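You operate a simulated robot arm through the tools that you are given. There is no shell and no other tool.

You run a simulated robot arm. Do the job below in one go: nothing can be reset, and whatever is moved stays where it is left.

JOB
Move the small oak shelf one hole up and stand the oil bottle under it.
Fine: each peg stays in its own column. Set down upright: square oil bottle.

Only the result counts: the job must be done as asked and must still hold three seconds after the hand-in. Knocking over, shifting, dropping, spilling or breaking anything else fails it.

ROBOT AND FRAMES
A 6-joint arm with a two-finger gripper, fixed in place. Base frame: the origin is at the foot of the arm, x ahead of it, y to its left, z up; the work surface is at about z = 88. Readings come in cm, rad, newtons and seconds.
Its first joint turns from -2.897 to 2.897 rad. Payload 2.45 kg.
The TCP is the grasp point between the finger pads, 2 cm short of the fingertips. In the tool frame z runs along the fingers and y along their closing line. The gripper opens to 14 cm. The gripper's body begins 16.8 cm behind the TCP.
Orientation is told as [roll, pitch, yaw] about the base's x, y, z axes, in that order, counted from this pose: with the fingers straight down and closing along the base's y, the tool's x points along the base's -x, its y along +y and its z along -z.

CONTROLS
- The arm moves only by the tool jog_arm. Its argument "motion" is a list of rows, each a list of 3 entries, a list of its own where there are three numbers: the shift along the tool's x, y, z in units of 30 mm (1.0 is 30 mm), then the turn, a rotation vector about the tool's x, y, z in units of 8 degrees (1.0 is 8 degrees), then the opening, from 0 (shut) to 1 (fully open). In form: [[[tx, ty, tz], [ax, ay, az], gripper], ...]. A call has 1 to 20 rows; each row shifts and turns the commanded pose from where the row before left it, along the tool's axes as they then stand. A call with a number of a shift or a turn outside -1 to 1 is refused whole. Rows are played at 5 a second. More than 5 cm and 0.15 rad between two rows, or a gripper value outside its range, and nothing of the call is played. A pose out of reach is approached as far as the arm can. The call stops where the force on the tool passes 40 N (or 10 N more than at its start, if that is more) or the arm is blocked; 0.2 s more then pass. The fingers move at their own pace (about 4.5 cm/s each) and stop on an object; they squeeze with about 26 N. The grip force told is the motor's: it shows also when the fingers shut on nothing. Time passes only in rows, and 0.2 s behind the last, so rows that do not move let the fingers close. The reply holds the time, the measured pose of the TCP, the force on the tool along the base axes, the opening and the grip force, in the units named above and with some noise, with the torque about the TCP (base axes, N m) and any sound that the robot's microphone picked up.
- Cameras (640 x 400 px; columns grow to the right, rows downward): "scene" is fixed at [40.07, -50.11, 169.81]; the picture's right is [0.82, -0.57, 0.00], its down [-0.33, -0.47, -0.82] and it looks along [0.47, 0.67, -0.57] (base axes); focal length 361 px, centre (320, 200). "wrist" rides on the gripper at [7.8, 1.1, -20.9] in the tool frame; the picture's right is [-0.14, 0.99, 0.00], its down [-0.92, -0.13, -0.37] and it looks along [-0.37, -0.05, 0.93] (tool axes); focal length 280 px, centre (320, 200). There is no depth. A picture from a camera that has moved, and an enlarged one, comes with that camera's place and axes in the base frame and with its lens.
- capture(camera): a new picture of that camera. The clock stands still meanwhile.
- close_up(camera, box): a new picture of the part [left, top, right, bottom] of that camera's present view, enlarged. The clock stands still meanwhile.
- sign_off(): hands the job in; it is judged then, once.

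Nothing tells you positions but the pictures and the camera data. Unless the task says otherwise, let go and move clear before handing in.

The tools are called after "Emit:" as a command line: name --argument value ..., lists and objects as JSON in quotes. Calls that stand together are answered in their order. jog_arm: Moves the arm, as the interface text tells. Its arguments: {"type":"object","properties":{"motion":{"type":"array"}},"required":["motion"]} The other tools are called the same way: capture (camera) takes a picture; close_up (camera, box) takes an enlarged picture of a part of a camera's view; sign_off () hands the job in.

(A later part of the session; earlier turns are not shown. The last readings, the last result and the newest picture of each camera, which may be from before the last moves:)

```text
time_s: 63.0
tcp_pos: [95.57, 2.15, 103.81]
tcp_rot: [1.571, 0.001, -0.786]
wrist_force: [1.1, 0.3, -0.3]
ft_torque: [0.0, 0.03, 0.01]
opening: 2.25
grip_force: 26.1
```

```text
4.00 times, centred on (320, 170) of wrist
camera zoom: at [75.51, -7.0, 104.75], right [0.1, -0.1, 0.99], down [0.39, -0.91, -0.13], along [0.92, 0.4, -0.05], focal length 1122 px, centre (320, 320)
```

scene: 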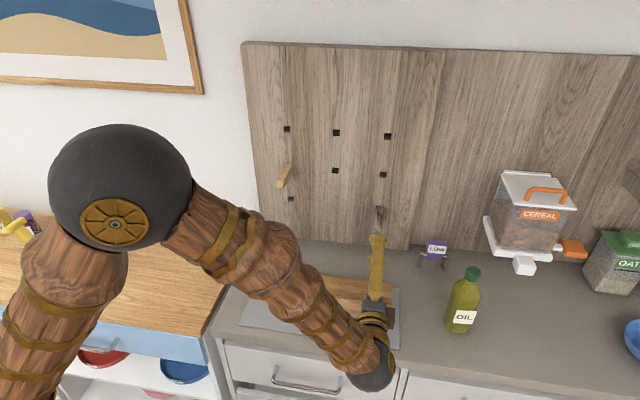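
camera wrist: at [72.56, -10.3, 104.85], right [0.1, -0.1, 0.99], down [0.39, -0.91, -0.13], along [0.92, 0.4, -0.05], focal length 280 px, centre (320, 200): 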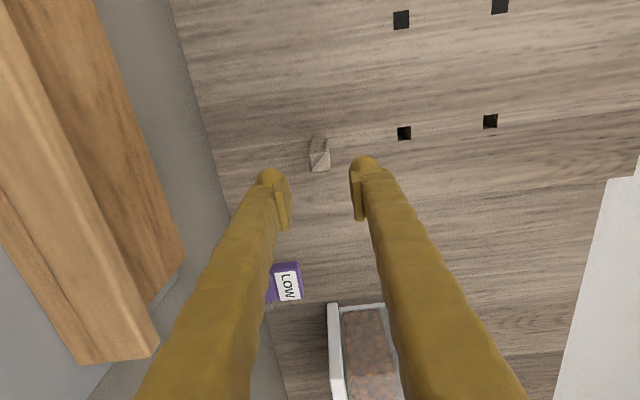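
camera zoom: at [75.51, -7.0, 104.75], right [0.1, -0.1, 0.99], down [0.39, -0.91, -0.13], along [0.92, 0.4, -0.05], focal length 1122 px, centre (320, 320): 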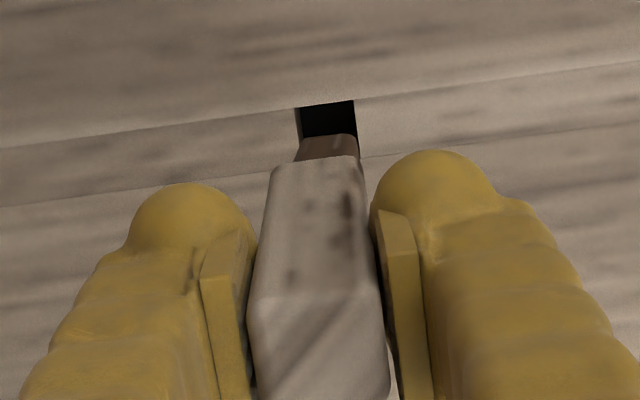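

Out cleanly. Raising it 12 cm to the hole above.

Emit:
jog_arm --motion '[[[0, 0.5, 0], [0, 0, 0], 0.1], [[0, 0.7, 0], [0, 0, 0], 0.1], [[0, 0.7, 0], [0, 0, 0], 0.1], [[0, 0.7, 0], [0, 0, 0], 0.1], [[0, 0.7, 0], [0, 0, 0], 0.1], [[0, 0.7, 0], [0, 0, 0], 0.1], [[0, 0, 0.4], [0, 0, 0], 0.1], [[0, 0, 0.4], [0, 0, 0], 0.1], [[0, 0, 0.2], [0, 0, 0], 0.1], [[0, 0, 0], [0, 0, 0], 0.1], [[0, 0, 0], [0, 0, 0], 0.1]]'

Emit:
close_up --camera "wrist" --box '[300, 140, 340, 170]'

Emit:
close_up --camera "scene" --box '[370, 160, 400, 185]'

```text
time_s: 65.4
tcp_pos: [97.85, 4.37, 115.81]
tcp_rot: [1.571, 0.0, -0.785]
wrist_force: [-0.4, -0.7, -1.4]
ft_torque: [-0.02, 0.02, 0.04]
opening: 2.26
grip_force: 26.2
```

```text
13.33 times, centred on (320, 155) of wrist
camera zoom: at [77.66, -4.88, 116.83], right [0.1, -0.1, 0.99], down [0.39, -0.91, -0.13], along [0.92, 0.4, -0.05], focal length 3738 px, centre (320, 800)
```

zoom: 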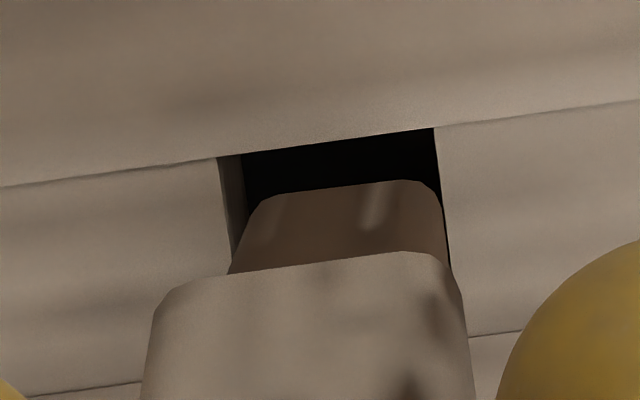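

```text
16.00 times, centred on (385, 172) of scene
camera zoom: at [40.07, -50.11, 169.81], right [0.82, -0.57, 0.0], down [-0.33, -0.47, -0.82], along [0.47, 0.67, -0.57], focal length 5770 px, centre (-720, 640)
```

zoom: 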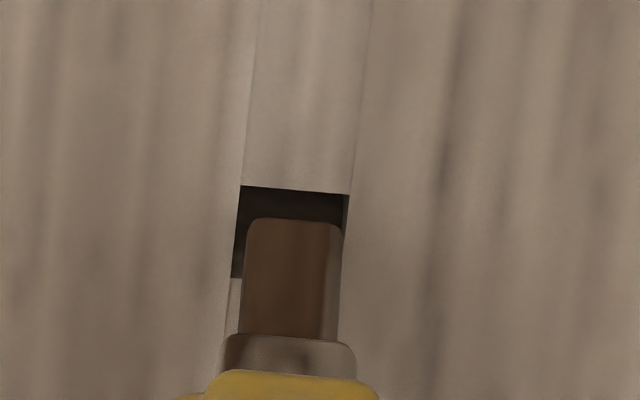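

Aligned like the first. Lowering 1 mm and pushing in.

Emit:
jog_arm --motion '[[[0.01, -0.03, 0.1], [0, 0, 0], 0.1], [[0, 0, 0.2], [0, 0, 0], 0.1], [[0, 0, 0.2], [0, 0, 0], 0.1], [[0, 0, 0.2], [0, 0, 0], 0.1], [[0, 0, 0.2], [0, 0, 0], 0.1], [[0, 0, 0.2], [0, 0, 0], 0.1], [[0, 0, 0], [0, 0, 0], 0.1]]'

Emit:
close_up --camera "wrist" --box '[260, 120, 380, 220]'

```text
time_s: 67.0
tcp_pos: [100.08, 6.81, 115.73]
tcp_rot: [1.572, 0.002, -0.785]
wrist_force: [0.3, 1.3, 1.8]
ft_torque: [0.16, -0.12, 0.04]
opening: 2.25
grip_force: 26.3
```

```text
4.00 times, centred on (320, 170) of wrist
camera zoom: at [79.96, -2.48, 116.74], right [0.1, -0.1, 0.99], down [0.39, -0.91, -0.13], along [0.92, 0.4, -0.05], focal length 1122 px, centre (320, 320)
```

zoom: 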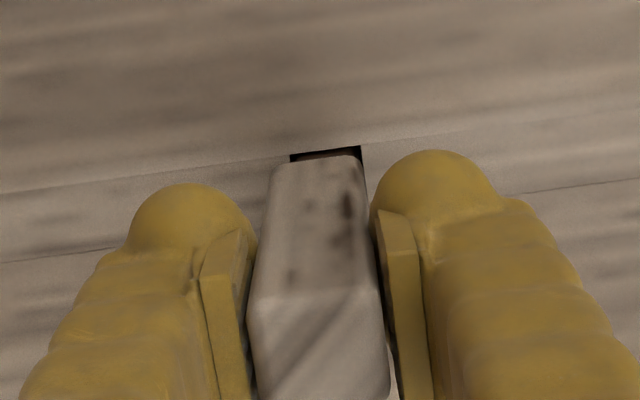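

Emit:
jog_arm --motion '[[[0, 0.01, 0.2], [0, 0, 0], 0.1], [[0, 0, 0.2], [0, 0, 0], 0.1], [[0, 0, 0.06], [0, 0, 0], 0.1], [[0, 0, 0], [0, 0, 0], 0.1]]'

Emit:
jog_arm --motion '[[[0, 0, 0.05], [0, 0, 0], 0.1], [[0, 0, 0], [0, 0, 0], 0.1]]'

Emit:
close_up --camera "wrist" --box '[260, 120, 380, 220]'

Emit:
close_up --camera "scene" --box '[340, 140, 420, 220]'

```text
time_s: 68.0
tcp_pos: [100.97, 7.7, 115.86]
tcp_rot: [1.571, 0.001, -0.786]
wrist_force: [-6.4, -7.0, 5.6]
ft_torque: [0.13, -0.11, -0.05]
opening: 2.26
grip_force: 25.8
```

```text
time_s: 68.6
tcp_pos: [101.15, 7.81, 115.77]
tcp_rot: [1.571, 0.0, -0.788]
wrist_force: [-8.7, -9.8, 6.8]
ft_torque: [0.09, -0.03, -0.1]
opening: 2.24
grip_force: 25.5
```

```text
4.00 times, centred on (320, 170) of wrist
camera zoom: at [81.0, -1.45, 116.77], right [0.1, -0.1, 0.99], down [0.39, -0.91, -0.13], along [0.92, 0.4, -0.05], focal length 1122 px, centre (320, 320)
```

zoom: 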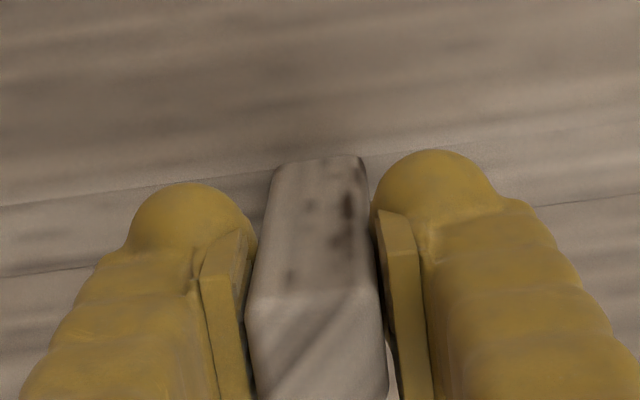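

```text
5.00 times, centred on (380, 180) of scene
camera zoom: at [40.07, -50.11, 169.81], right [0.82, -0.57, 0.0], down [-0.33, -0.47, -0.82], along [0.47, 0.67, -0.57], focal length 1803 px, centre (20, 300)
```

zoom: 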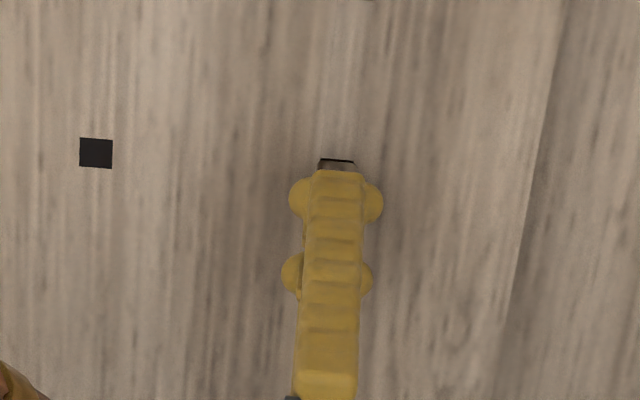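

Right peg is seated against the panel. Relieving, opening and backing off.

Emit:
jog_arm --motion '[[[0, 0.02, -0.05], [0, 0, 0], 0.1], [[0, 0, 0], [0, 0, 0], 0.2], [[0, 0, 0], [0, 0, 0], 0.3], [[0, 0, 0], [0, 0, 0], 0.35], [[0, 0, -0.3], [0, 0, 0], 0.35], [[0, 0, -0.7], [0, 0, 0], 0.35], [[0, 0, -1], [0, 0, 0], 0.35], [[0, 0, -1], [0, 0, 0], 0.35], [[0, 0, -1], [0, 0, 0], 0.35], [[0, 0, -1], [0, 0, 0], 0.35]]'

Emit:
close_up --camera "scene" --box '[240, 110, 430, 250]'

Emit:
capture --camera "wrist"

```text
time_s: 70.8
tcp_pos: [90.44, -3.02, 115.67]
tcp_rot: [1.57, -0.001, -0.787]
wrist_force: [-0.4, -0.5, -0.3]
ft_torque: [-0.01, -0.01, -0.02]
opening: 4.92
grip_force: 0.1
```

```text
2.86 times, centred on (335, 180) of scene
camera zoom: at [40.07, -50.11, 169.81], right [0.82, -0.57, 0.0], down [-0.33, -0.47, -0.82], along [0.47, 0.67, -0.57], focal length 1030 px, centre (277, 257)
```

zoom: 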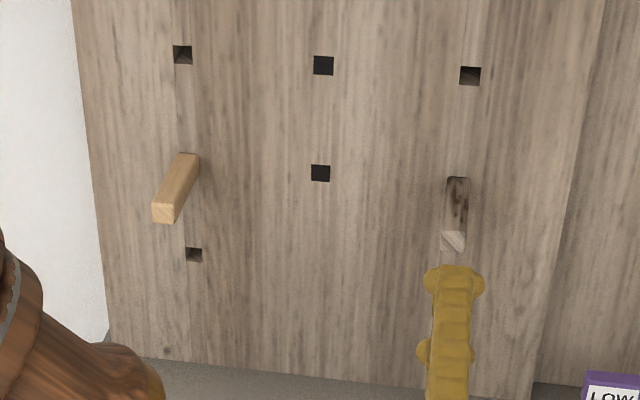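

```text
taken
camera wrist: at [70.33, -12.24, 116.82], right [0.1, -0.1, 0.99], down [0.39, -0.91, -0.13], along [0.92, 0.4, -0.05], focal length 280 px, centre (320, 200)
```

wrist: 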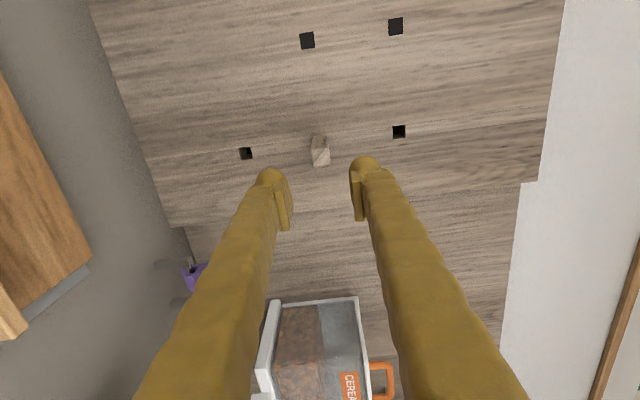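

Both pegs are now in the second row, each in its own column. Next I go back above the parked shelf and turn the tool down to re-grip the lip.

Emit:
jog_arm --motion '[[[0.934, 0.42, -0.354], [0, 0, 0], 0.35], [[0.934, 0.42, -0.354], [0, 0, 0], 0.35], [[0.934, 0.42, -0.354], [0, 0, 0], 0.35], [[0.934, 0.42, -0.354], [0, 0, 0], 0.35], [[0.934, 0.42, -0.354], [0, 0, 0], 0.35], [[0, 0, 0], [1, 0, 0], 0.35], [[0, 0, 0], [1, 0, 0], 0.35], [[0, 0, 0], [1, 0, 0], 0.35], [[0, 0, 0], [1, 0, 0], 0.35], [[0, 0, 0], [1, 0, 0], 0.35], [[0, 0, 0], [1, 0, 0], 0.35], [[0, 0, 0], [1, 0, 0], 0.35], [[0, 0, 0], [1, 0, 0], 0.35], [[0, 0, 0], [1, 0, 0], 0.35], [[0, 0, 0], [1, 0, 0], 0.35], [[0, 0, 0], [1, 0, 0], 0.35], [[0, 0, 0], [0.25, 0, 0], 0.35]]'

Emit:
capture --camera "wrist"

Emit:
capture --camera "scene"

```text
time_s: 74.4
tcp_pos: [76.72, 3.24, 122.09]
tcp_rot: [-0.003, -0.002, -0.786]
wrist_force: [-0.6, -0.1, -0.4]
ft_torque: [0.0, 0.01, -0.01]
opening: 4.89
grip_force: 0.0
```

```text
taken
camera wrist: at [72.19, 9.6, 142.94], right [0.8, 0.6, 0.0], down [0.56, -0.74, 0.37], along [0.22, -0.3, -0.93], focal length 280 px, centre (320, 200)
```

wrist: 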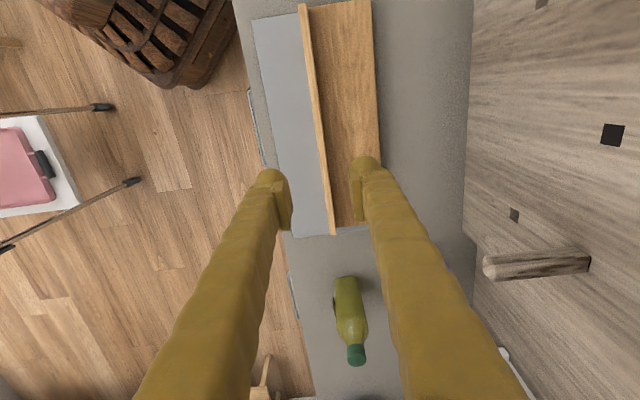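

```text
taken
```

scene: 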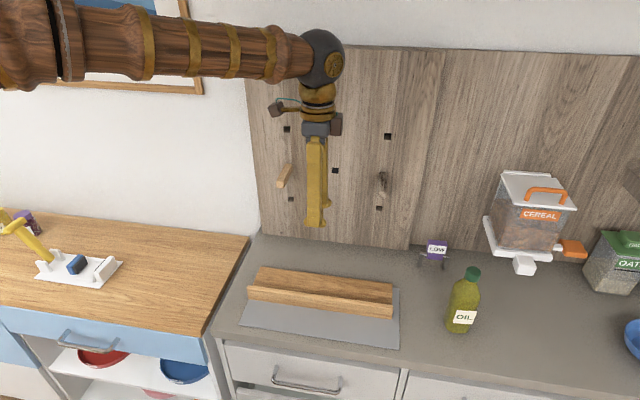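

Emit:
jog_arm --motion '[[[-0.03, 0, 1], [0, 0, 0], 0.35], [[0, 0, 1], [0, 0, 0], 0.35], [[0, 0, 1], [0, 0, 0], 0.35], [[0, 0, 1], [0, 0, 0], 0.35], [[0, 0, 1], [0, 0, 0], 0.35], [[0, 0, 1], [0, 0, 0], 0.35], [[0, 0, 1], [0, 0, 0], 0.35], [[0, 0, 1], [0, 0, 0], 0.35], [[0, 0, 0.2], [0, 0, 0], 0.35], [[0, 0, 0], [0, 0, 0], 0.35]]'

Emit:
close_up --camera "wrist" --box '[260, 130, 380, 250]'

```text
time_s: 76.6
tcp_pos: [76.89, 3.12, 97.41]
tcp_rot: [0.0, 0.0, -0.787]
wrist_force: [0.1, 0.5, -0.2]
ft_torque: [0.03, 0.01, -0.02]
opening: 4.91
grip_force: 0.0
```

```text
3.33 times, centred on (320, 190) of wrist
camera zoom: at [72.29, 9.54, 118.34], right [0.8, 0.6, 0.0], down [0.56, -0.74, 0.37], along [0.22, -0.29, -0.93], focal length 935 px, centre (320, 233)
```

zoom: 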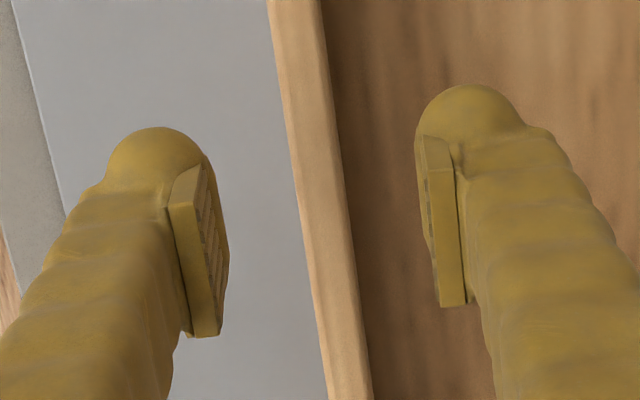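

Lip is centred. Descending to straddle it and closing.

Emit:
jog_arm --motion '[[[0, 0, 0.6], [0, 0, 0], 0.3], [[0, 0, 0.6], [0, 0, 0], 0.3], [[0, 0, 0.4], [0, 0, 0], 0.3], [[0, 0, 0.15], [0, 0, 0], 0.3], [[0, 0, 0], [0, 0, 0], 0.3]]'

Emit:
jog_arm --motion '[[[0, 0, 0], [0, 0, 0], 0.15], [[0, 0, 0], [0, 0, 0], 0.05], [[0, 0, 0], [0, 0, 0], 0.0], [[0, 0, 0], [0, 0, 0], 0.0], [[0, 0, 0], [0, 0, 0], 0.0], [[0, 0, 0], [0, 0, 0], 0.0], [[0, 0, 0], [0, 0, 0], 0.0], [[0, 0, 0], [0, 0, 0], 0.0]]'

Emit:
close_up --camera "scene" --box '[240, 250, 400, 330]'

Emit:
close_up --camera "wrist" --box '[260, 130, 380, 250]'

```text
time_s: 77.8
tcp_pos: [76.91, 3.17, 92.3]
tcp_rot: [0.001, -0.002, -0.785]
wrist_force: [0.1, 0.2, 0.2]
ft_torque: [0.0, -0.05, -0.03]
opening: 4.19
grip_force: 0.0
```

```text
time_s: 79.6
tcp_pos: [76.91, 3.13, 92.23]
tcp_rot: [0.0, -0.001, -0.785]
wrist_force: [-1.3, 0.1, -0.3]
ft_torque: [-0.01, -0.01, -0.01]
opening: 1.33
grip_force: 25.9
```

```text
4.00 times, centred on (320, 290) of scene
camera zoom: at [40.07, -50.11, 169.81], right [0.82, -0.57, 0.0], down [-0.33, -0.47, -0.82], along [0.47, 0.67, -0.57], focal length 1443 px, centre (320, -160)
```

zoom: 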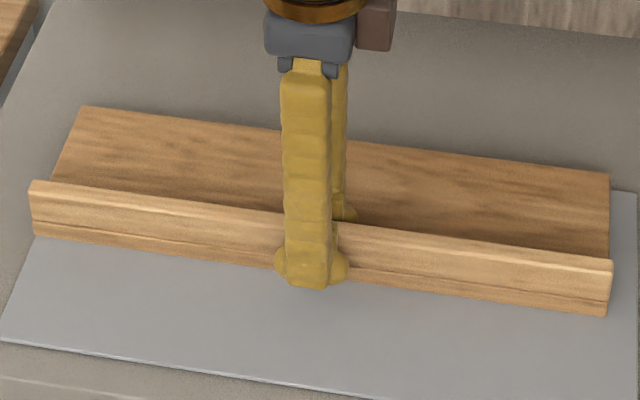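

```text
3.33 times, centred on (320, 190) of wrist
camera zoom: at [72.34, 9.52, 113.02], right [0.8, 0.6, 0.0], down [0.56, -0.74, 0.37], along [0.22, -0.29, -0.93], focal length 935 px, centre (320, 233)
```

zoom: 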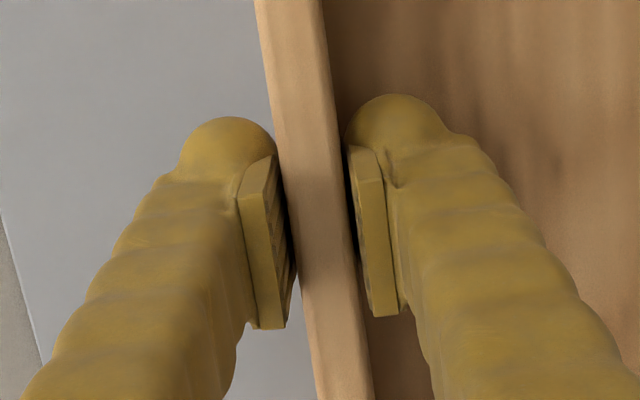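

Gripped at 1.33 cm. Lifting slowly and watching whether the shelf comes along.

Emit:
jog_arm --motion '[[[0, 0, -0.1], [0, 0, 0], 0], [[0, 0, -0.1], [0, 0, 0], 0], [[0, 0, -0.1], [0, 0, 0], 0], [[0, 0, 0], [0, 0, 0], 0]]'

Emit:
close_up --camera "scene" --box '[240, 250, 400, 330]'

```text
time_s: 80.6
tcp_pos: [76.8, 3.25, 93.15]
tcp_rot: [-0.001, 0.001, -0.786]
wrist_force: [0.3, -0.9, -4.3]
ft_torque: [-0.14, 0.12, 0.01]
opening: 1.32
grip_force: 25.9
```

```text
4.00 times, centred on (320, 290) of scene
camera zoom: at [40.07, -50.11, 169.81], right [0.82, -0.57, 0.0], down [-0.33, -0.47, -0.82], along [0.47, 0.67, -0.57], focal length 1443 px, centre (320, -160)
```

zoom: 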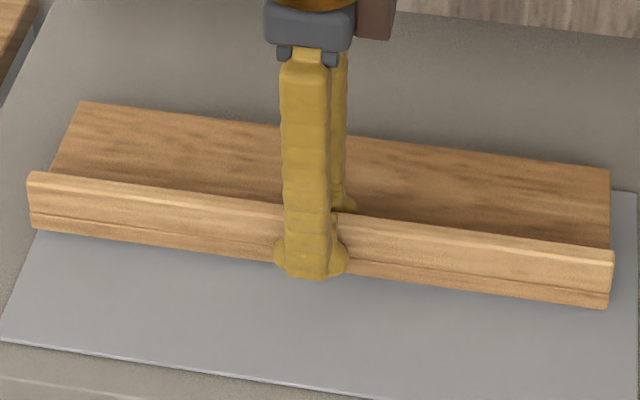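

The shelf lifts properly this time (4.3 N, held firmly). Raising it straight up well above peg height.

Emit:
jog_arm --motion '[[[0, 0, -0.3], [0, 0, 0], 0], [[0, 0, -0.5], [0, 0, 0], 0], [[0, 0, -0.7], [0, 0, 0], 0], [[0, 0, -0.7], [0, 0, 0], 0], [[0, 0, -0.7], [0, 0, 0], 0], [[0, 0, -0.7], [0, 0, 0], 0], [[0, 0, -0.7], [0, 0, 0], 0], [[0, 0, -0.7], [0, 0, 0], 0], [[0, 0, -0.7], [0, 0, 0], 0], [[0, 0, -0.7], [0, 0, 0], 0], [[0, 0, -0.7], [0, 0, 0], 0], [[0, 0, -0.7], [0, 0, 0], 0], [[0, 0, -0.7], [0, 0, 0], 0], [[0, 0, -0.7], [0, 0, 0], 0], [[0, 0, -0.7], [0, 0, 0], 0], [[0, 0, -0.5], [0, 0, 0], 0], [[0, 0, -0.3], [0, 0, 0], 0], [[0, 0, 0], [0, 0, 0], 0]]'

Emit:
capture --camera "scene"

Emit:
capture --camera "wrist"

```text
time_s: 84.4
tcp_pos: [76.88, 3.3, 125.15]
tcp_rot: [-0.002, 0.001, -0.786]
wrist_force: [-1.2, -0.1, -3.2]
ft_torque: [-0.11, 0.1, 0.01]
opening: 1.3
grip_force: 25.2
```

```text
taken
```

scene: 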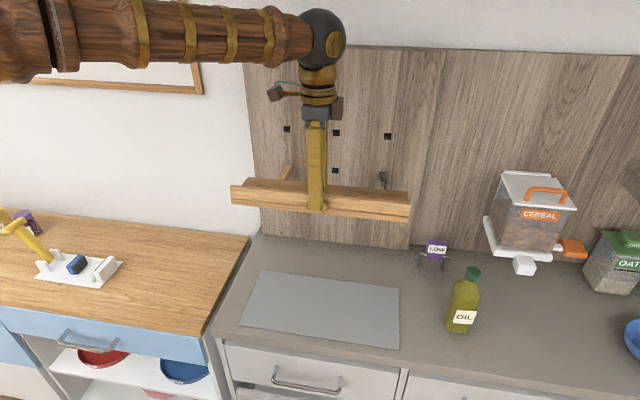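

```text
taken
camera wrist: at [72.24, 9.62, 146.02], right [0.8, 0.6, 0.0], down [0.56, -0.74, 0.37], along [0.22, -0.29, -0.93], focal length 280 px, centre (320, 200)
```

wrist: 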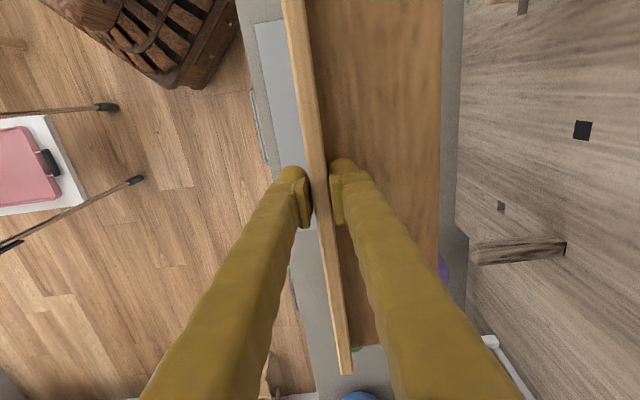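

Carrying the shelf toward the wall above the pegs.

Emit:
jog_arm --motion '[[[0, 0.3, 0], [0, 0, 0], 0], [[0, 0.5, 0], [0, 0, 0], 0], [[0, 0.5, 0], [0, 0, 0], 0], [[0, 0.5, 0], [0, 0, 0], 0], [[0, 0.5, 0], [0, 0, 0], 0], [[0, 0.5, 0], [0, 0, 0], 0], [[0, 0.5, 0], [0, 0, 0], 0], [[0, 0.5, 0], [0, 0, 0], 0], [[0, 0.5, 0], [0, 0, 0], 0], [[0, 0.4, 0], [0, 0, 0], 0], [[0, 0.3, 0], [0, 0, 0], 0], [[0, 0.2, 0], [0, 0, 0], 0], [[0, 0, 0], [0, 0, 0], 0], [[0, 0, 0], [0, 0, 0], 0]]'

Emit:
close_up --camera "scene" --box '[240, 100, 430, 250]'

Emit:
capture --camera "wrist"

```text
time_s: 87.4
tcp_pos: [87.92, 14.27, 125.25]
tcp_rot: [0.0, 0.0, -0.785]
wrist_force: [1.2, 0.4, -4.3]
ft_torque: [-0.14, 0.12, 0.03]
opening: 1.33
grip_force: 26.4
```

```text
2.67 times, centred on (335, 175) of scene
camera zoom: at [40.07, -50.11, 169.81], right [0.82, -0.57, 0.0], down [-0.33, -0.47, -0.82], along [0.47, 0.67, -0.57], focal length 962 px, centre (280, 267)
```

zoom: 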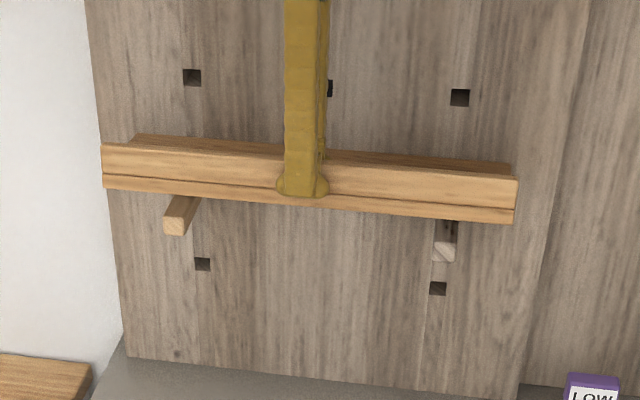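

```text
taken
camera wrist: at [83.32, 20.57, 146.08], right [0.8, 0.6, 0.0], down [0.56, -0.74, 0.37], along [0.22, -0.29, -0.93], focal length 280 px, centre (320, 200)
```

wrist: 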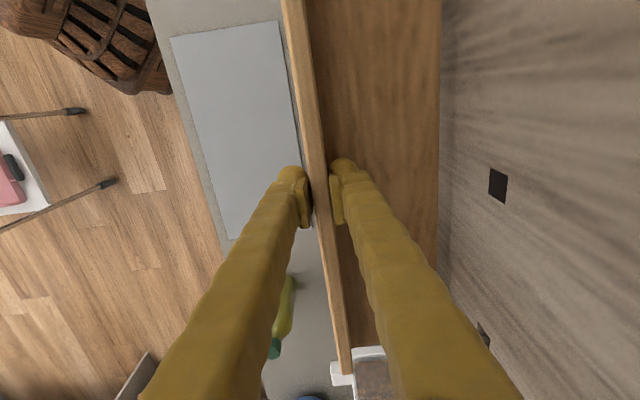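

Emit:
jog_arm --motion '[[[0, 0.14, 0.1], [0, 0, 0], 0], [[0, 0.13, 0.2], [0, 0, 0], 0], [[0, 0, 0.25], [0, 0, 0], 0], [[0, 0, 0.25], [0, 0, 0], 0], [[0, 0, 0.15], [0, 0, 0], 0], [[0, 0, 0.1], [0, 0, 0], 0], [[0, 0, 0], [0, 0, 0], 0]]'

Emit:
close_up --camera "scene" --box '[240, 100, 430, 250]'

```text
time_s: 89.0
tcp_pos: [88.47, 14.82, 121.96]
tcp_rot: [0.0, 0.0, -0.785]
wrist_force: [-0.4, 0.0, -4.2]
ft_torque: [-0.12, 0.09, 0.01]
opening: 1.32
grip_force: 26.2
```

```text
2.67 times, centred on (335, 175) of scene
camera zoom: at [40.07, -50.11, 169.81], right [0.82, -0.57, 0.0], down [-0.33, -0.47, -0.82], along [0.47, 0.67, -0.57], focal length 962 px, centre (280, 267)
```

zoom: 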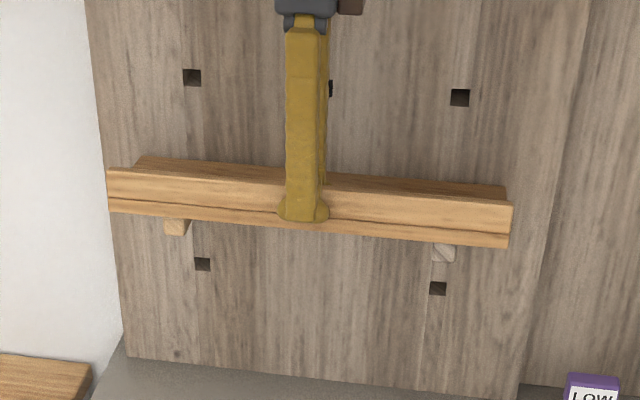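

Still hanging just above the pegs, n and s match the original position. Lowering in small steps.

Emit:
jog_arm --motion '[[[0, 0, 0.07], [0, 0, 0], 0], [[0, 0, 0], [0, 0, 0], 0]]'

Emit:
jog_arm --motion '[[[0, 0, 0.07], [0, 0, 0], 0], [[0, 0, 0], [0, 0, 0], 0]]'

Emit:
jog_arm --motion '[[[0, 0, 0.07], [0, 0, 0], 0], [[0, 0, 0], [0, 0, 0], 0]]'

Emit:
close_up --camera "scene" --box '[240, 100, 430, 250]'

```text
time_s: 89.6
tcp_pos: [88.5, 14.72, 121.96]
tcp_rot: [0.001, 0.0, -0.786]
wrist_force: [-0.4, 0.3, -3.0]
ft_torque: [-0.03, 0.02, 0.04]
opening: 1.29
grip_force: 25.9
```

```text
time_s: 90.2
tcp_pos: [88.38, 14.83, 121.67]
tcp_rot: [0.0, 0.0, -0.787]
wrist_force: [0.1, -1.2, -2.4]
ft_torque: [-0.05, -0.01, 0.02]
opening: 1.33
grip_force: 25.9
```

```text
time_s: 90.8
tcp_pos: [88.41, 14.74, 121.45]
tcp_rot: [0.0, 0.0, -0.785]
wrist_force: [0.0, -0.1, -3.1]
ft_torque: [-0.04, -0.04, -0.01]
opening: 1.33
grip_force: 25.8
```

```text
2.67 times, centred on (335, 175) of scene
camera zoom: at [40.07, -50.11, 169.81], right [0.82, -0.57, 0.0], down [-0.33, -0.47, -0.82], along [0.47, 0.67, -0.57], focal length 962 px, centre (280, 267)
```

zoom: 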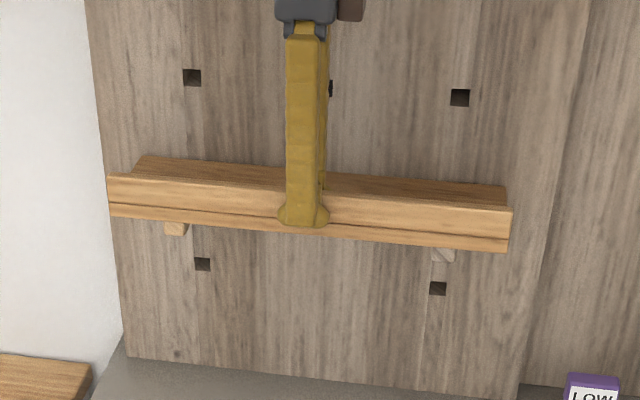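

The back edge is resting on the pegs. Lowering the front the last millimetres.

Emit:
jog_arm --motion '[[[0, 0, 0.06], [0, 0, 0], 0], [[0, 0, 0], [0, 0, 0], 0]]'

Emit:
jog_arm --motion '[[[0, 0, 0.06], [0, 0, 0], 0], [[0, 0, 0], [0, 0, 0], 0]]'

Emit:
close_up --camera "scene" --box '[240, 100, 430, 250]'

```text
time_s: 91.4
tcp_pos: [88.52, 14.89, 121.33]
tcp_rot: [0.001, -0.001, -0.786]
wrist_force: [-1.0, -0.6, -1.9]
ft_torque: [-0.06, -0.03, -0.03]
opening: 1.29
grip_force: 25.9
```

```text
time_s: 92.0
tcp_pos: [88.54, 14.78, 121.09]
tcp_rot: [-0.001, 0.0, -0.785]
wrist_force: [0.1, -0.6, -2.7]
ft_torque: [-0.03, -0.03, 0.02]
opening: 1.33
grip_force: 25.7
```

```text
2.67 times, centred on (335, 175) of scene
camera zoom: at [40.07, -50.11, 169.81], right [0.82, -0.57, 0.0], down [-0.33, -0.47, -0.82], along [0.47, 0.67, -0.57], focal length 962 px, centre (280, 267)
```

zoom: 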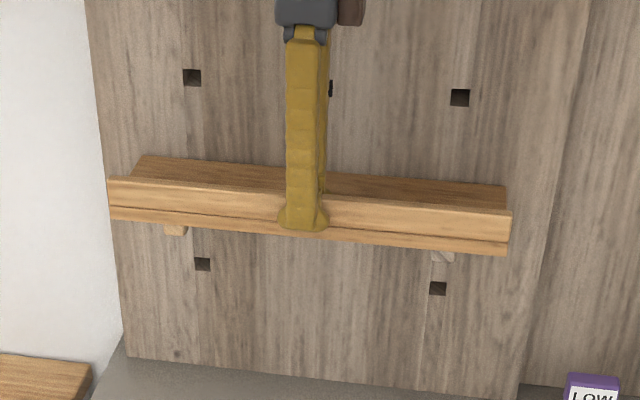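

Emit:
jog_arm --motion '[[[0, 0, 0.06], [0, 0, 0], 0], [[0, 0, 0], [0, 0, 0], 0]]'

Emit:
jog_arm --motion '[[[0, 0, 0.06], [0, 0, 0], 0], [[0, 0, 0], [0, 0, 0], 0]]'

Emit:
close_up --camera "scene" --box '[240, 100, 430, 250]'

```text
time_s: 92.6
tcp_pos: [88.52, 14.73, 120.91]
tcp_rot: [0.0, 0.0, -0.785]
wrist_force: [-0.7, -0.4, -3.1]
ft_torque: [-0.03, -0.01, 0.02]
opening: 1.32
grip_force: 26.0
```

```text
time_s: 93.2
tcp_pos: [88.57, 14.71, 120.78]
tcp_rot: [0.0, -0.001, -0.785]
wrist_force: [-1.9, 0.2, 3.4]
ft_torque: [-0.01, -0.01, 0.05]
opening: 1.3
grip_force: 25.9
```

```text
2.67 times, centred on (335, 175) of scene
camera zoom: at [40.07, -50.11, 169.81], right [0.82, -0.57, 0.0], down [-0.33, -0.47, -0.82], along [0.47, 0.67, -0.57], focal length 962 px, centre (280, 267)
```

zoom: 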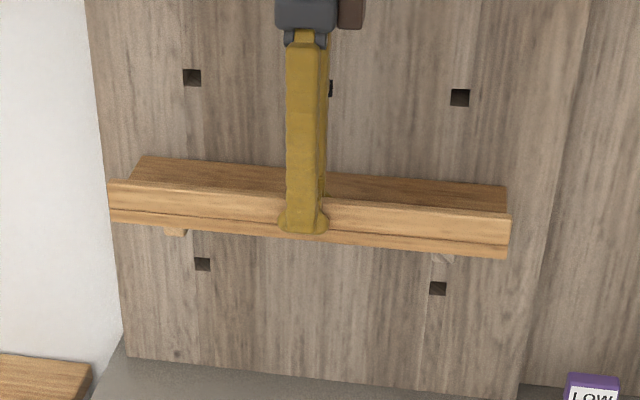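

The shelf is resting on both pegs (force turned positive, 12.05 cm above the original grip height). Releasing and rising.

Emit:
jog_arm --motion '[[[0, 0, 0], [0, 0, 0], 0.12], [[0, 0, 0], [0, 0, 0], 0.2], [[0, 0, 0], [0, 0, 0], 0.25], [[0, 0, 0], [0, 0, 0], 0.25], [[0, 0, -0.2], [0, 0, 0], 0.25], [[0, 0, -0.5], [0, 0, 0], 0.25], [[0, 0, -0.8], [0, 0, 0], 0.25], [[0, 0, -1], [0, 0, 0], 0.25], [[0, 0, -1], [0, 0, 0], 0.25]]'

Emit:
close_up --camera "scene" --box '[240, 100, 430, 250]'

Emit:
capture --camera "wrist"

```text
time_s: 95.2
tcp_pos: [88.55, 14.77, 131.25]
tcp_rot: [0.0, 0.0, -0.786]
wrist_force: [0.7, -0.8, -0.6]
ft_torque: [0.01, 0.02, -0.01]
opening: 3.52
grip_force: 0.0
```

```text
2.67 times, centred on (335, 175) of scene
camera zoom: at [40.07, -50.11, 169.81], right [0.82, -0.57, 0.0], down [-0.33, -0.47, -0.82], along [0.47, 0.67, -0.57], focal length 962 px, centre (280, 267)
```

zoom: 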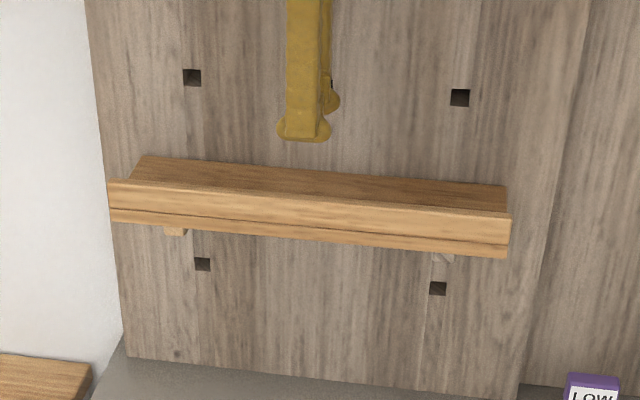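

```text
taken
camera wrist: at [83.95, 21.06, 152.09], right [0.8, 0.6, 0.0], down [0.56, -0.74, 0.37], along [0.22, -0.29, -0.93], focal length 280 px, centre (320, 200)
```

wrist: 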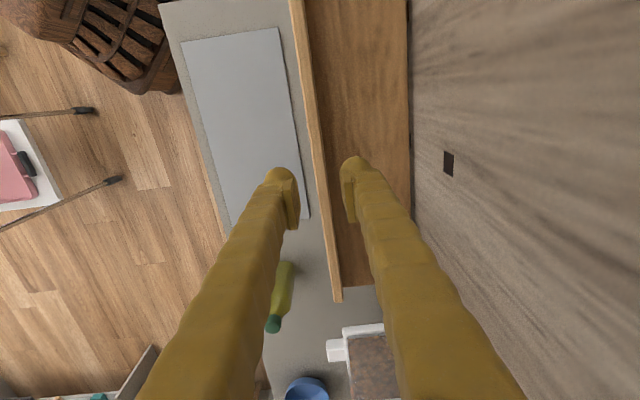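

The shelf now sits one hole higher, level, on both pegs (top at z≈118.1, s 32.3–72.0). Next is the bottle: I'll back away from the wall, then turn the tool horizontal with fingers closing sideways and the camera on top.

Emit:
jog_arm --motion '[[[0, -0.5, -0.2], [0, 0, 0], 0.4], [[0, -1, 0], [0, 0, 0], 0.4], [[0, -1, 0], [0, 0, 0], 0.4], [[0, -1, 0], [0, 0, 0], 0.4], [[0, -1, 0], [0, 0, 0], 0.4], [[0, -1, 0], [0, 0, 0], 0.4], [[0, -1, 0], [0, 0, 0], 0.4], [[0, -1, 0], [0, 0, 0], 0.4], [[0, 0, 0], [-1, 0, 0], 0.5], [[0, 0, 0], [-1, 0, 0], 0.5], [[0, 0, 0], [-1, 0, 0], 0.5], [[0, 0, 0], [-1, 0, 0], 0.5], [[0, 0, 0], [-1, 0, 0], 0.5], [[0, 0, 0], [-1, 0, 0], 0.5], [[0, 0, 0], [-1, 0, 0], 0.5], [[0, 0, 0], [-1, 0, 0], 0.5], [[0, 0, 0], [-1, 0, 0], 0.5], [[0, 0, 0], [-1, 0, 0], 0.5], [[0, 0, 0], [-1, 0, 0], 0.5], [[0, 0, 0], [-0.25, 0, 0], 0.5]]'

Emit:
jog_arm --motion '[[[0, 0, 0], [0, 0, 1], 0.7], [[0, 0, 0], [0, 0, 1], 0.7], [[0, 0, 0], [0, 0, 1], 0.7], [[0, 0, 0], [0, 0, 1], 0.7], [[0, 0, 0], [0, 0, 1], 0.7], [[0, 0, 0], [0, 0, 1], 0.7], [[0, 0, 0], [0, 0, 1], 0.7], [[0, 0, 0], [0, 0, 1], 0.7], [[0, 0, 0], [0, 0, 1], 0.7], [[0, 0, 0], [0, 0, 1], 0.7], [[0, 0, 0], [0, 0, 1], 0.7], [[0, 0, 0], [0, 0, 0.25], 0.7]]'

Emit:
capture --camera "wrist"

Emit:
capture --camera "scene"

```text
time_s: 99.4
tcp_pos: [72.52, -1.16, 131.99]
tcp_rot: [1.573, 0.001, -0.786]
wrist_force: [0.6, -0.7, 1.1]
ft_torque: [-0.02, 0.03, 0.0]
opening: 6.99
grip_force: 0.1
```

```text
time_s: 102.0
tcp_pos: [72.42, -1.12, 131.89]
tcp_rot: [-1.52, 1.569, 2.41]
wrist_force: [-1.1, 0.4, 0.7]
ft_torque: [0.01, 0.01, 0.0]
opening: 9.78
grip_force: 0.0
```

```text
taken
camera wrist: at [58.73, -16.69, 139.58], right [0.7, -0.7, -0.14], down [-0.35, -0.17, -0.92], along [0.62, 0.69, -0.37], focal length 280 px, centre (320, 200)
```

wrist: 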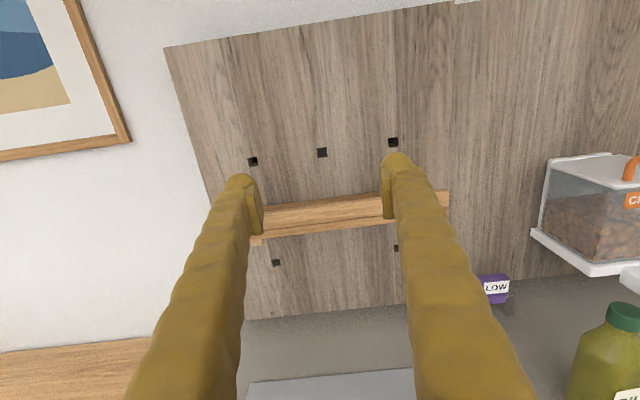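

```text
taken
```

scene: 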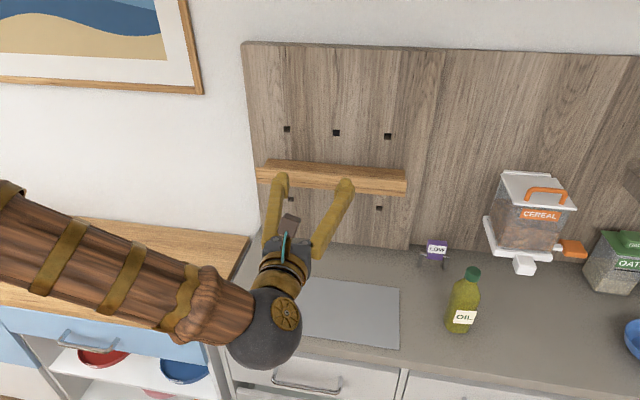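

The tool is horizontal with fingers closing sideways. Moving right, staying above the bottle's height, to line up in front of it.

Emit:
jog_arm --motion '[[[-0.2, 0.946, -0.23], [0, 0, 0], 0.7], [[-0.2, 0.946, -0.23], [0, 0, 0], 0.7], [[-0.2, 0.946, -0.23], [0, 0, 0], 0.7], [[-0.2, 0.946, -0.23], [0, 0, 0], 0.7], [[-0.2, 0.946, -0.23], [0, 0, 0], 0.7], [[-0.2, 0.946, -0.23], [0, 0, 0], 0.7], [[-0.2, 0.946, -0.23], [0, 0, 0], 0.7], [[-0.2, 0.946, -0.23], [0, 0, 0], 0.7], [[-0.2, 0.946, -0.23], [0, 0, 0], 0.7], [[-0.2, 0.946, -0.23], [0, 0, 0], 0.7], [[-0.2, 0.946, -0.23], [0, 0, 0], 0.7], [[-0.2, 0.946, -0.23], [0, 0, 0], 0.7], [[-0.2, 0.946, -0.23], [0, 0, 0], 0.7]]'

Emit:
capture --camera "wrist"

Emit:
capture --camera "scene"

```text
time_s: 104.8
tcp_pos: [91.98, -33.65, 124.17]
tcp_rot: [1.705, 1.571, -0.65]
wrist_force: [-0.2, -0.6, 0.4]
ft_torque: [0.02, -0.01, -0.02]
opening: 9.8
grip_force: 0.0
```

```text
taken
camera wrist: at [78.19, -49.14, 131.95], right [0.7, -0.7, -0.14], down [-0.35, -0.17, -0.92], along [0.62, 0.69, -0.36], focal length 280 px, centre (320, 200)
```

wrist: 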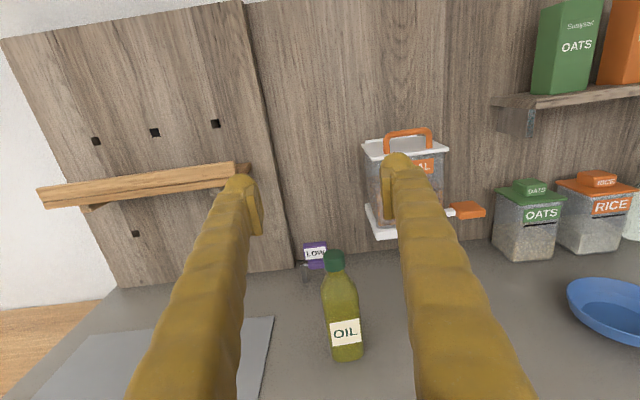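

```text
taken
```

scene: 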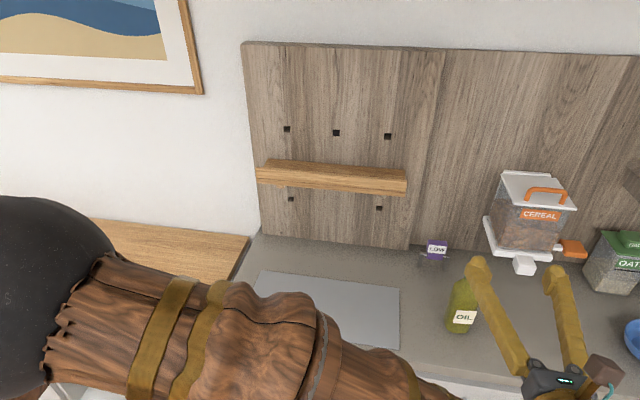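

Emit:
close_up --camera "wrist" --box '[290, 240, 390, 370]'

```text
3.08 times, centred on (340, 305) of wrist
camera zoom: at [78.19, -49.14, 131.95], right [0.7, -0.7, -0.14], down [-0.35, -0.17, -0.92], along [0.62, 0.69, -0.36], focal length 863 px, centre (258, -123)
```

zoom: 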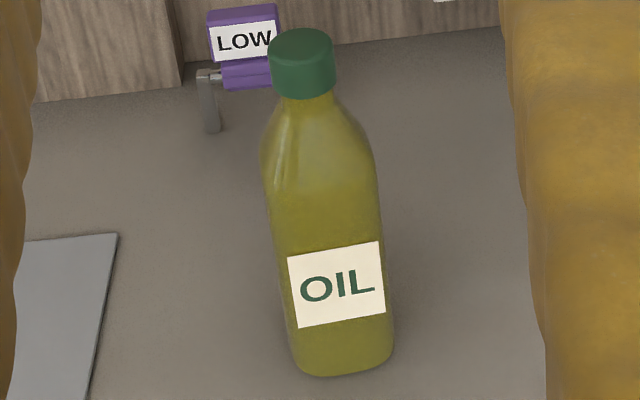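

Bottle centre is about s=88.95, n=58.3, ~6 cm square, turned about 5.4° relative to the wall, top at z≈108. Rotating the tool by that much, lining up and lowering to gripping height in front of it.

Emit:
jog_arm --motion '[[[-0.8, 0.57, 0], [0.675, 0, 0], 0.72], [[-0.95, 0, 0], [0, 0, 0], 0.72], [[-0.95, 0, 0], [0, 0, 0], 0.72], [[-0.95, 0, 0], [0, 0, 0], 0.72], [[-0.95, 0, 0], [0, 0, 0], 0.72], [[-0.95, 0, 0], [0, 0, 0], 0.72], [[-0.95, 0, 0], [0, 0, 0], 0.72], [[-0.95, 0, 0], [0, 0, 0], 0.72], [[-0.95, 0, 0], [0, 0, 0], 0.72], [[-0.6, 0, 0], [0, 0, 0], 0.72], [[0, 0, 0], [0, 0, 0], 0.72]]'

Emit:
capture --camera "wrist"

Emit:
capture --camera "scene"

```text
time_s: 107.2
tcp_pos: [93.43, -34.85, 97.02]
tcp_rot: [0.412, 1.571, -1.851]
wrist_force: [0.3, 0.4, 0.4]
ft_torque: [-0.03, 0.02, 0.02]
opening: 10.06
grip_force: 0.1
```

```text
taken
camera wrist: at [81.12, -51.61, 104.84], right [0.76, -0.63, -0.14], down [-0.33, -0.2, -0.92], along [0.55, 0.75, -0.37], focal length 280 px, centre (320, 200)
```

wrist: 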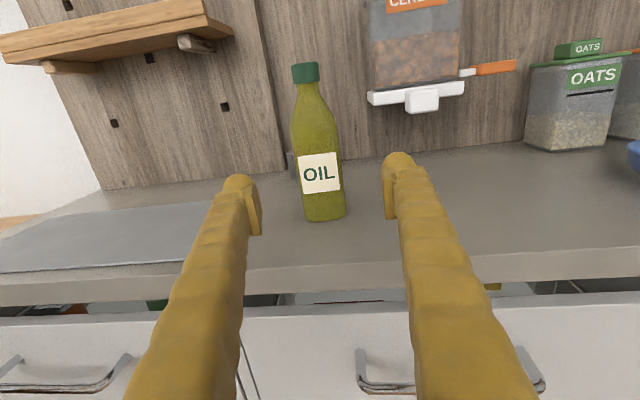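

```text
taken
```

scene: 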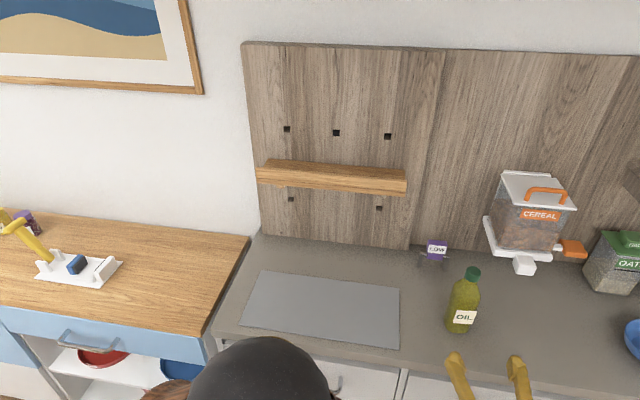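

Emit:
close_up --camera "wrist" --box '[220, 50, 420, 240]'

```text
2.11 times, centred on (320, 145) of wrist
camera zoom: at [81.12, -51.61, 104.84], right [0.76, -0.63, -0.14], down [-0.33, -0.2, -0.92], along [0.55, 0.75, -0.37], focal length 590 px, centre (320, 316)
```

zoom: 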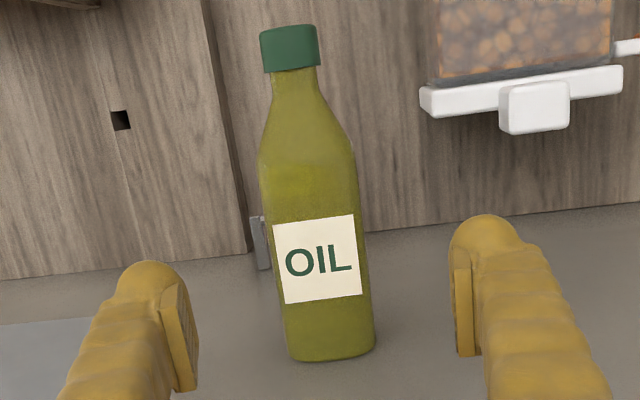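

The bottle's front face is at n≈54.7, its centre about 16.4 cm ahead and 0.4 cm left of the gripper line. Correcting sideways and advancing most of the way.

Emit:
jog_arm --motion '[[[0, -0.13, 0.3], [0, 0, 0], 0.72], [[0, 0, 0.6], [0, 0, 0], 0.72], [[0, 0, 0.6], [0, 0, 0], 0.72], [[0, 0, 0.6], [0, 0, 0], 0.72], [[0, 0, 0.6], [0, 0, 0], 0.72], [[0, 0, 0.5], [0, 0, 0], 0.72], [[0, 0, 0.3], [0, 0, 0], 0.72], [[0, 0, 0], [0, 0, 0], 0.72]]'

Emit:
capture --camera "wrist"

Emit:
close_up --camera "scene" --box '[420, 240, 560, 360]'

```text
time_s: 109.0
tcp_pos: [99.9, -26.41, 97.06]
tcp_rot: [0.161, 1.57, -2.102]
wrist_force: [-0.2, 0.0, 0.8]
ft_torque: [0.01, -0.02, -0.02]
opening: 10.08
grip_force: 0.0
```

```text
taken
camera wrist: at [87.53, -43.18, 104.88], right [0.76, -0.63, -0.14], down [-0.33, -0.2, -0.92], along [0.55, 0.75, -0.37], focal length 280 px, centre (320, 200)
```

wrist: 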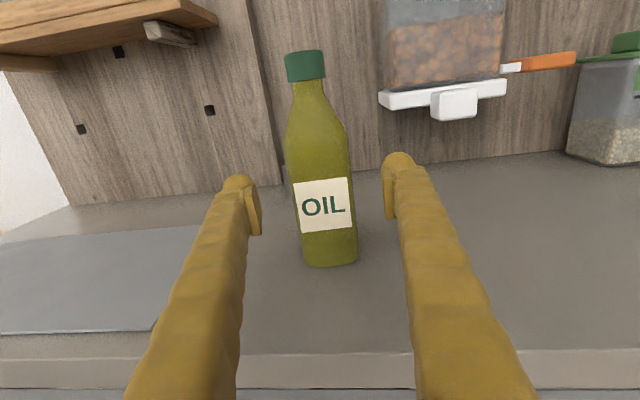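

```text
3.33 times, centred on (490, 300) of scene
camera zoom: at [40.07, -50.11, 169.81], right [0.82, -0.57, 0.0], down [-0.33, -0.47, -0.82], along [0.47, 0.67, -0.57], focal length 1202 px, centre (-247, -133)
```

zoom: 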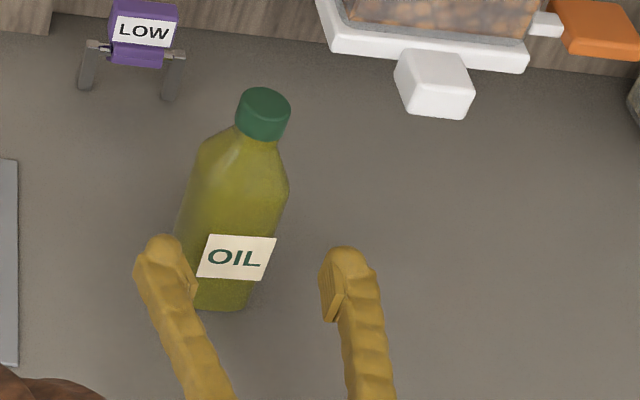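

The bottle is centred between the fingers. Advancing the last 5.7 cm, then closing.

Emit:
jog_arm --motion '[[[0, 0, 0.5], [0, 0, 0], 0.72], [[0, 0, 0.5], [0, 0, 0], 0.72], [[0, 0, 0.5], [0, 0, 0], 0.72], [[0, 0, 0.4], [0, 0, 0], 0.72], [[0, 0, 0], [0, 0, 0], 0.72]]'

Emit:
close_up --camera "wrist" --box '[220, 50, 420, 330]'

Emit:
close_up --camera "scene" --box '[420, 240, 560, 360]'

```text
time_s: 110.2
tcp_pos: [103.6, -21.99, 97.12]
tcp_rot: [-0.881, 1.571, 3.141]
wrist_force: [-0.4, 0.4, -0.6]
ft_torque: [-0.02, 0.01, -0.02]
opening: 10.12
grip_force: 0.1
```

```text
1.43 times, centred on (320, 190) of wrist
camera zoom: at [91.23, -38.8, 104.81], right [0.76, -0.63, -0.14], down [-0.33, -0.2, -0.92], along [0.55, 0.75, -0.37], focal length 401 px, centre (320, 214)
```

zoom: 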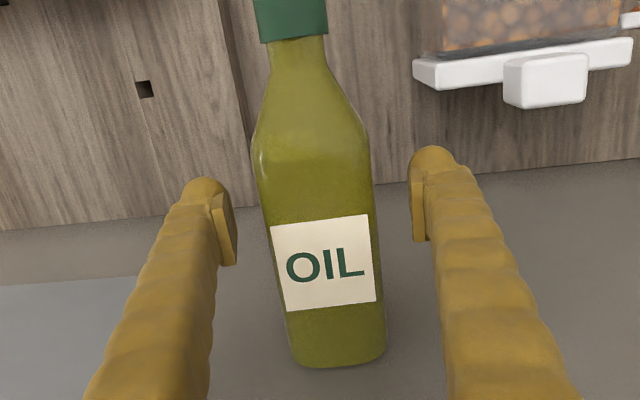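

```text
3.33 times, centred on (490, 300) of scene
camera zoom: at [40.07, -50.11, 169.81], right [0.82, -0.57, 0.0], down [-0.33, -0.47, -0.82], along [0.47, 0.67, -0.57], focal length 1202 px, centre (-247, -133)
```

zoom: 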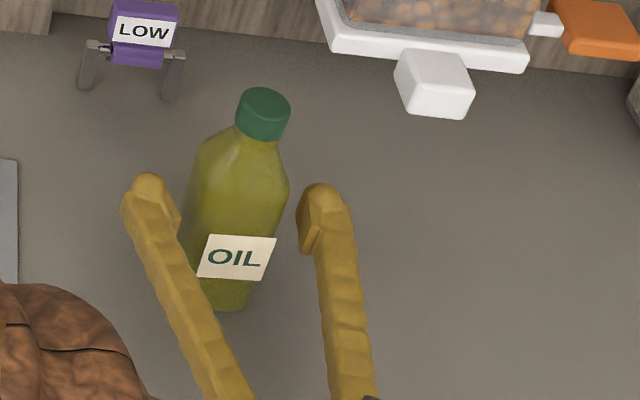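

Fingers straddle the bottle. Closing gently.

Emit:
jog_arm --motion '[[[0, 0, 0], [0, 0, 0], 0.6], [[0, 0, 0], [0, 0, 0], 0.52], [[0, 0, 0], [0, 0, 0], 0.46], [[0, 0, 0], [0, 0, 0], 0.42], [[0, 0, 0], [0, 0, 0], 0.38], [[0, 0, 0], [0, 0, 0], 0.3], [[0, 0, 0], [0, 0, 0], 0.3], [[0, 0, 0], [0, 0, 0], 0.3]]'

Emit:
close_up --camera "wrist" --box '[220, 50, 420, 330]'

Emit:
close_up --camera "scene" --box '[420, 240, 560, 360]'

```text
time_s: 112.0
tcp_pos: [103.55, -22.08, 96.98]
tcp_rot: [-0.295, 1.57, -2.559]
wrist_force: [-1.8, -0.5, 0.6]
ft_torque: [-0.01, -0.02, -0.01]
opening: 6.28
grip_force: 26.2
```

```text
1.43 times, centred on (320, 190) of wrist
camera zoom: at [91.22, -38.82, 104.82], right [0.76, -0.63, -0.14], down [-0.33, -0.2, -0.92], along [0.55, 0.75, -0.37], focal length 401 px, centre (320, 214)
```

zoom: 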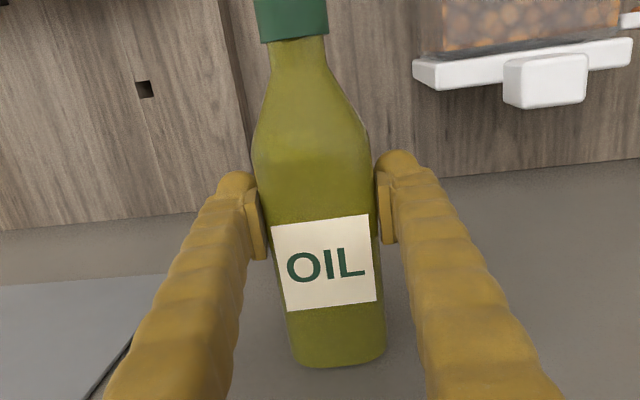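

```text
3.33 times, centred on (490, 300) of scene
camera zoom: at [40.07, -50.11, 169.81], right [0.82, -0.57, 0.0], down [-0.33, -0.47, -0.82], along [0.47, 0.67, -0.57], focal length 1202 px, centre (-247, -133)
```

zoom: 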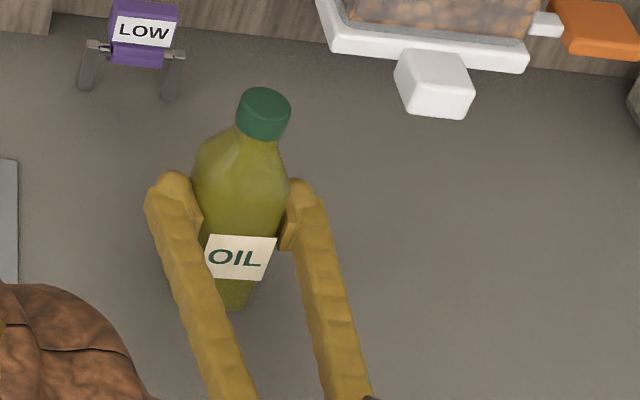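

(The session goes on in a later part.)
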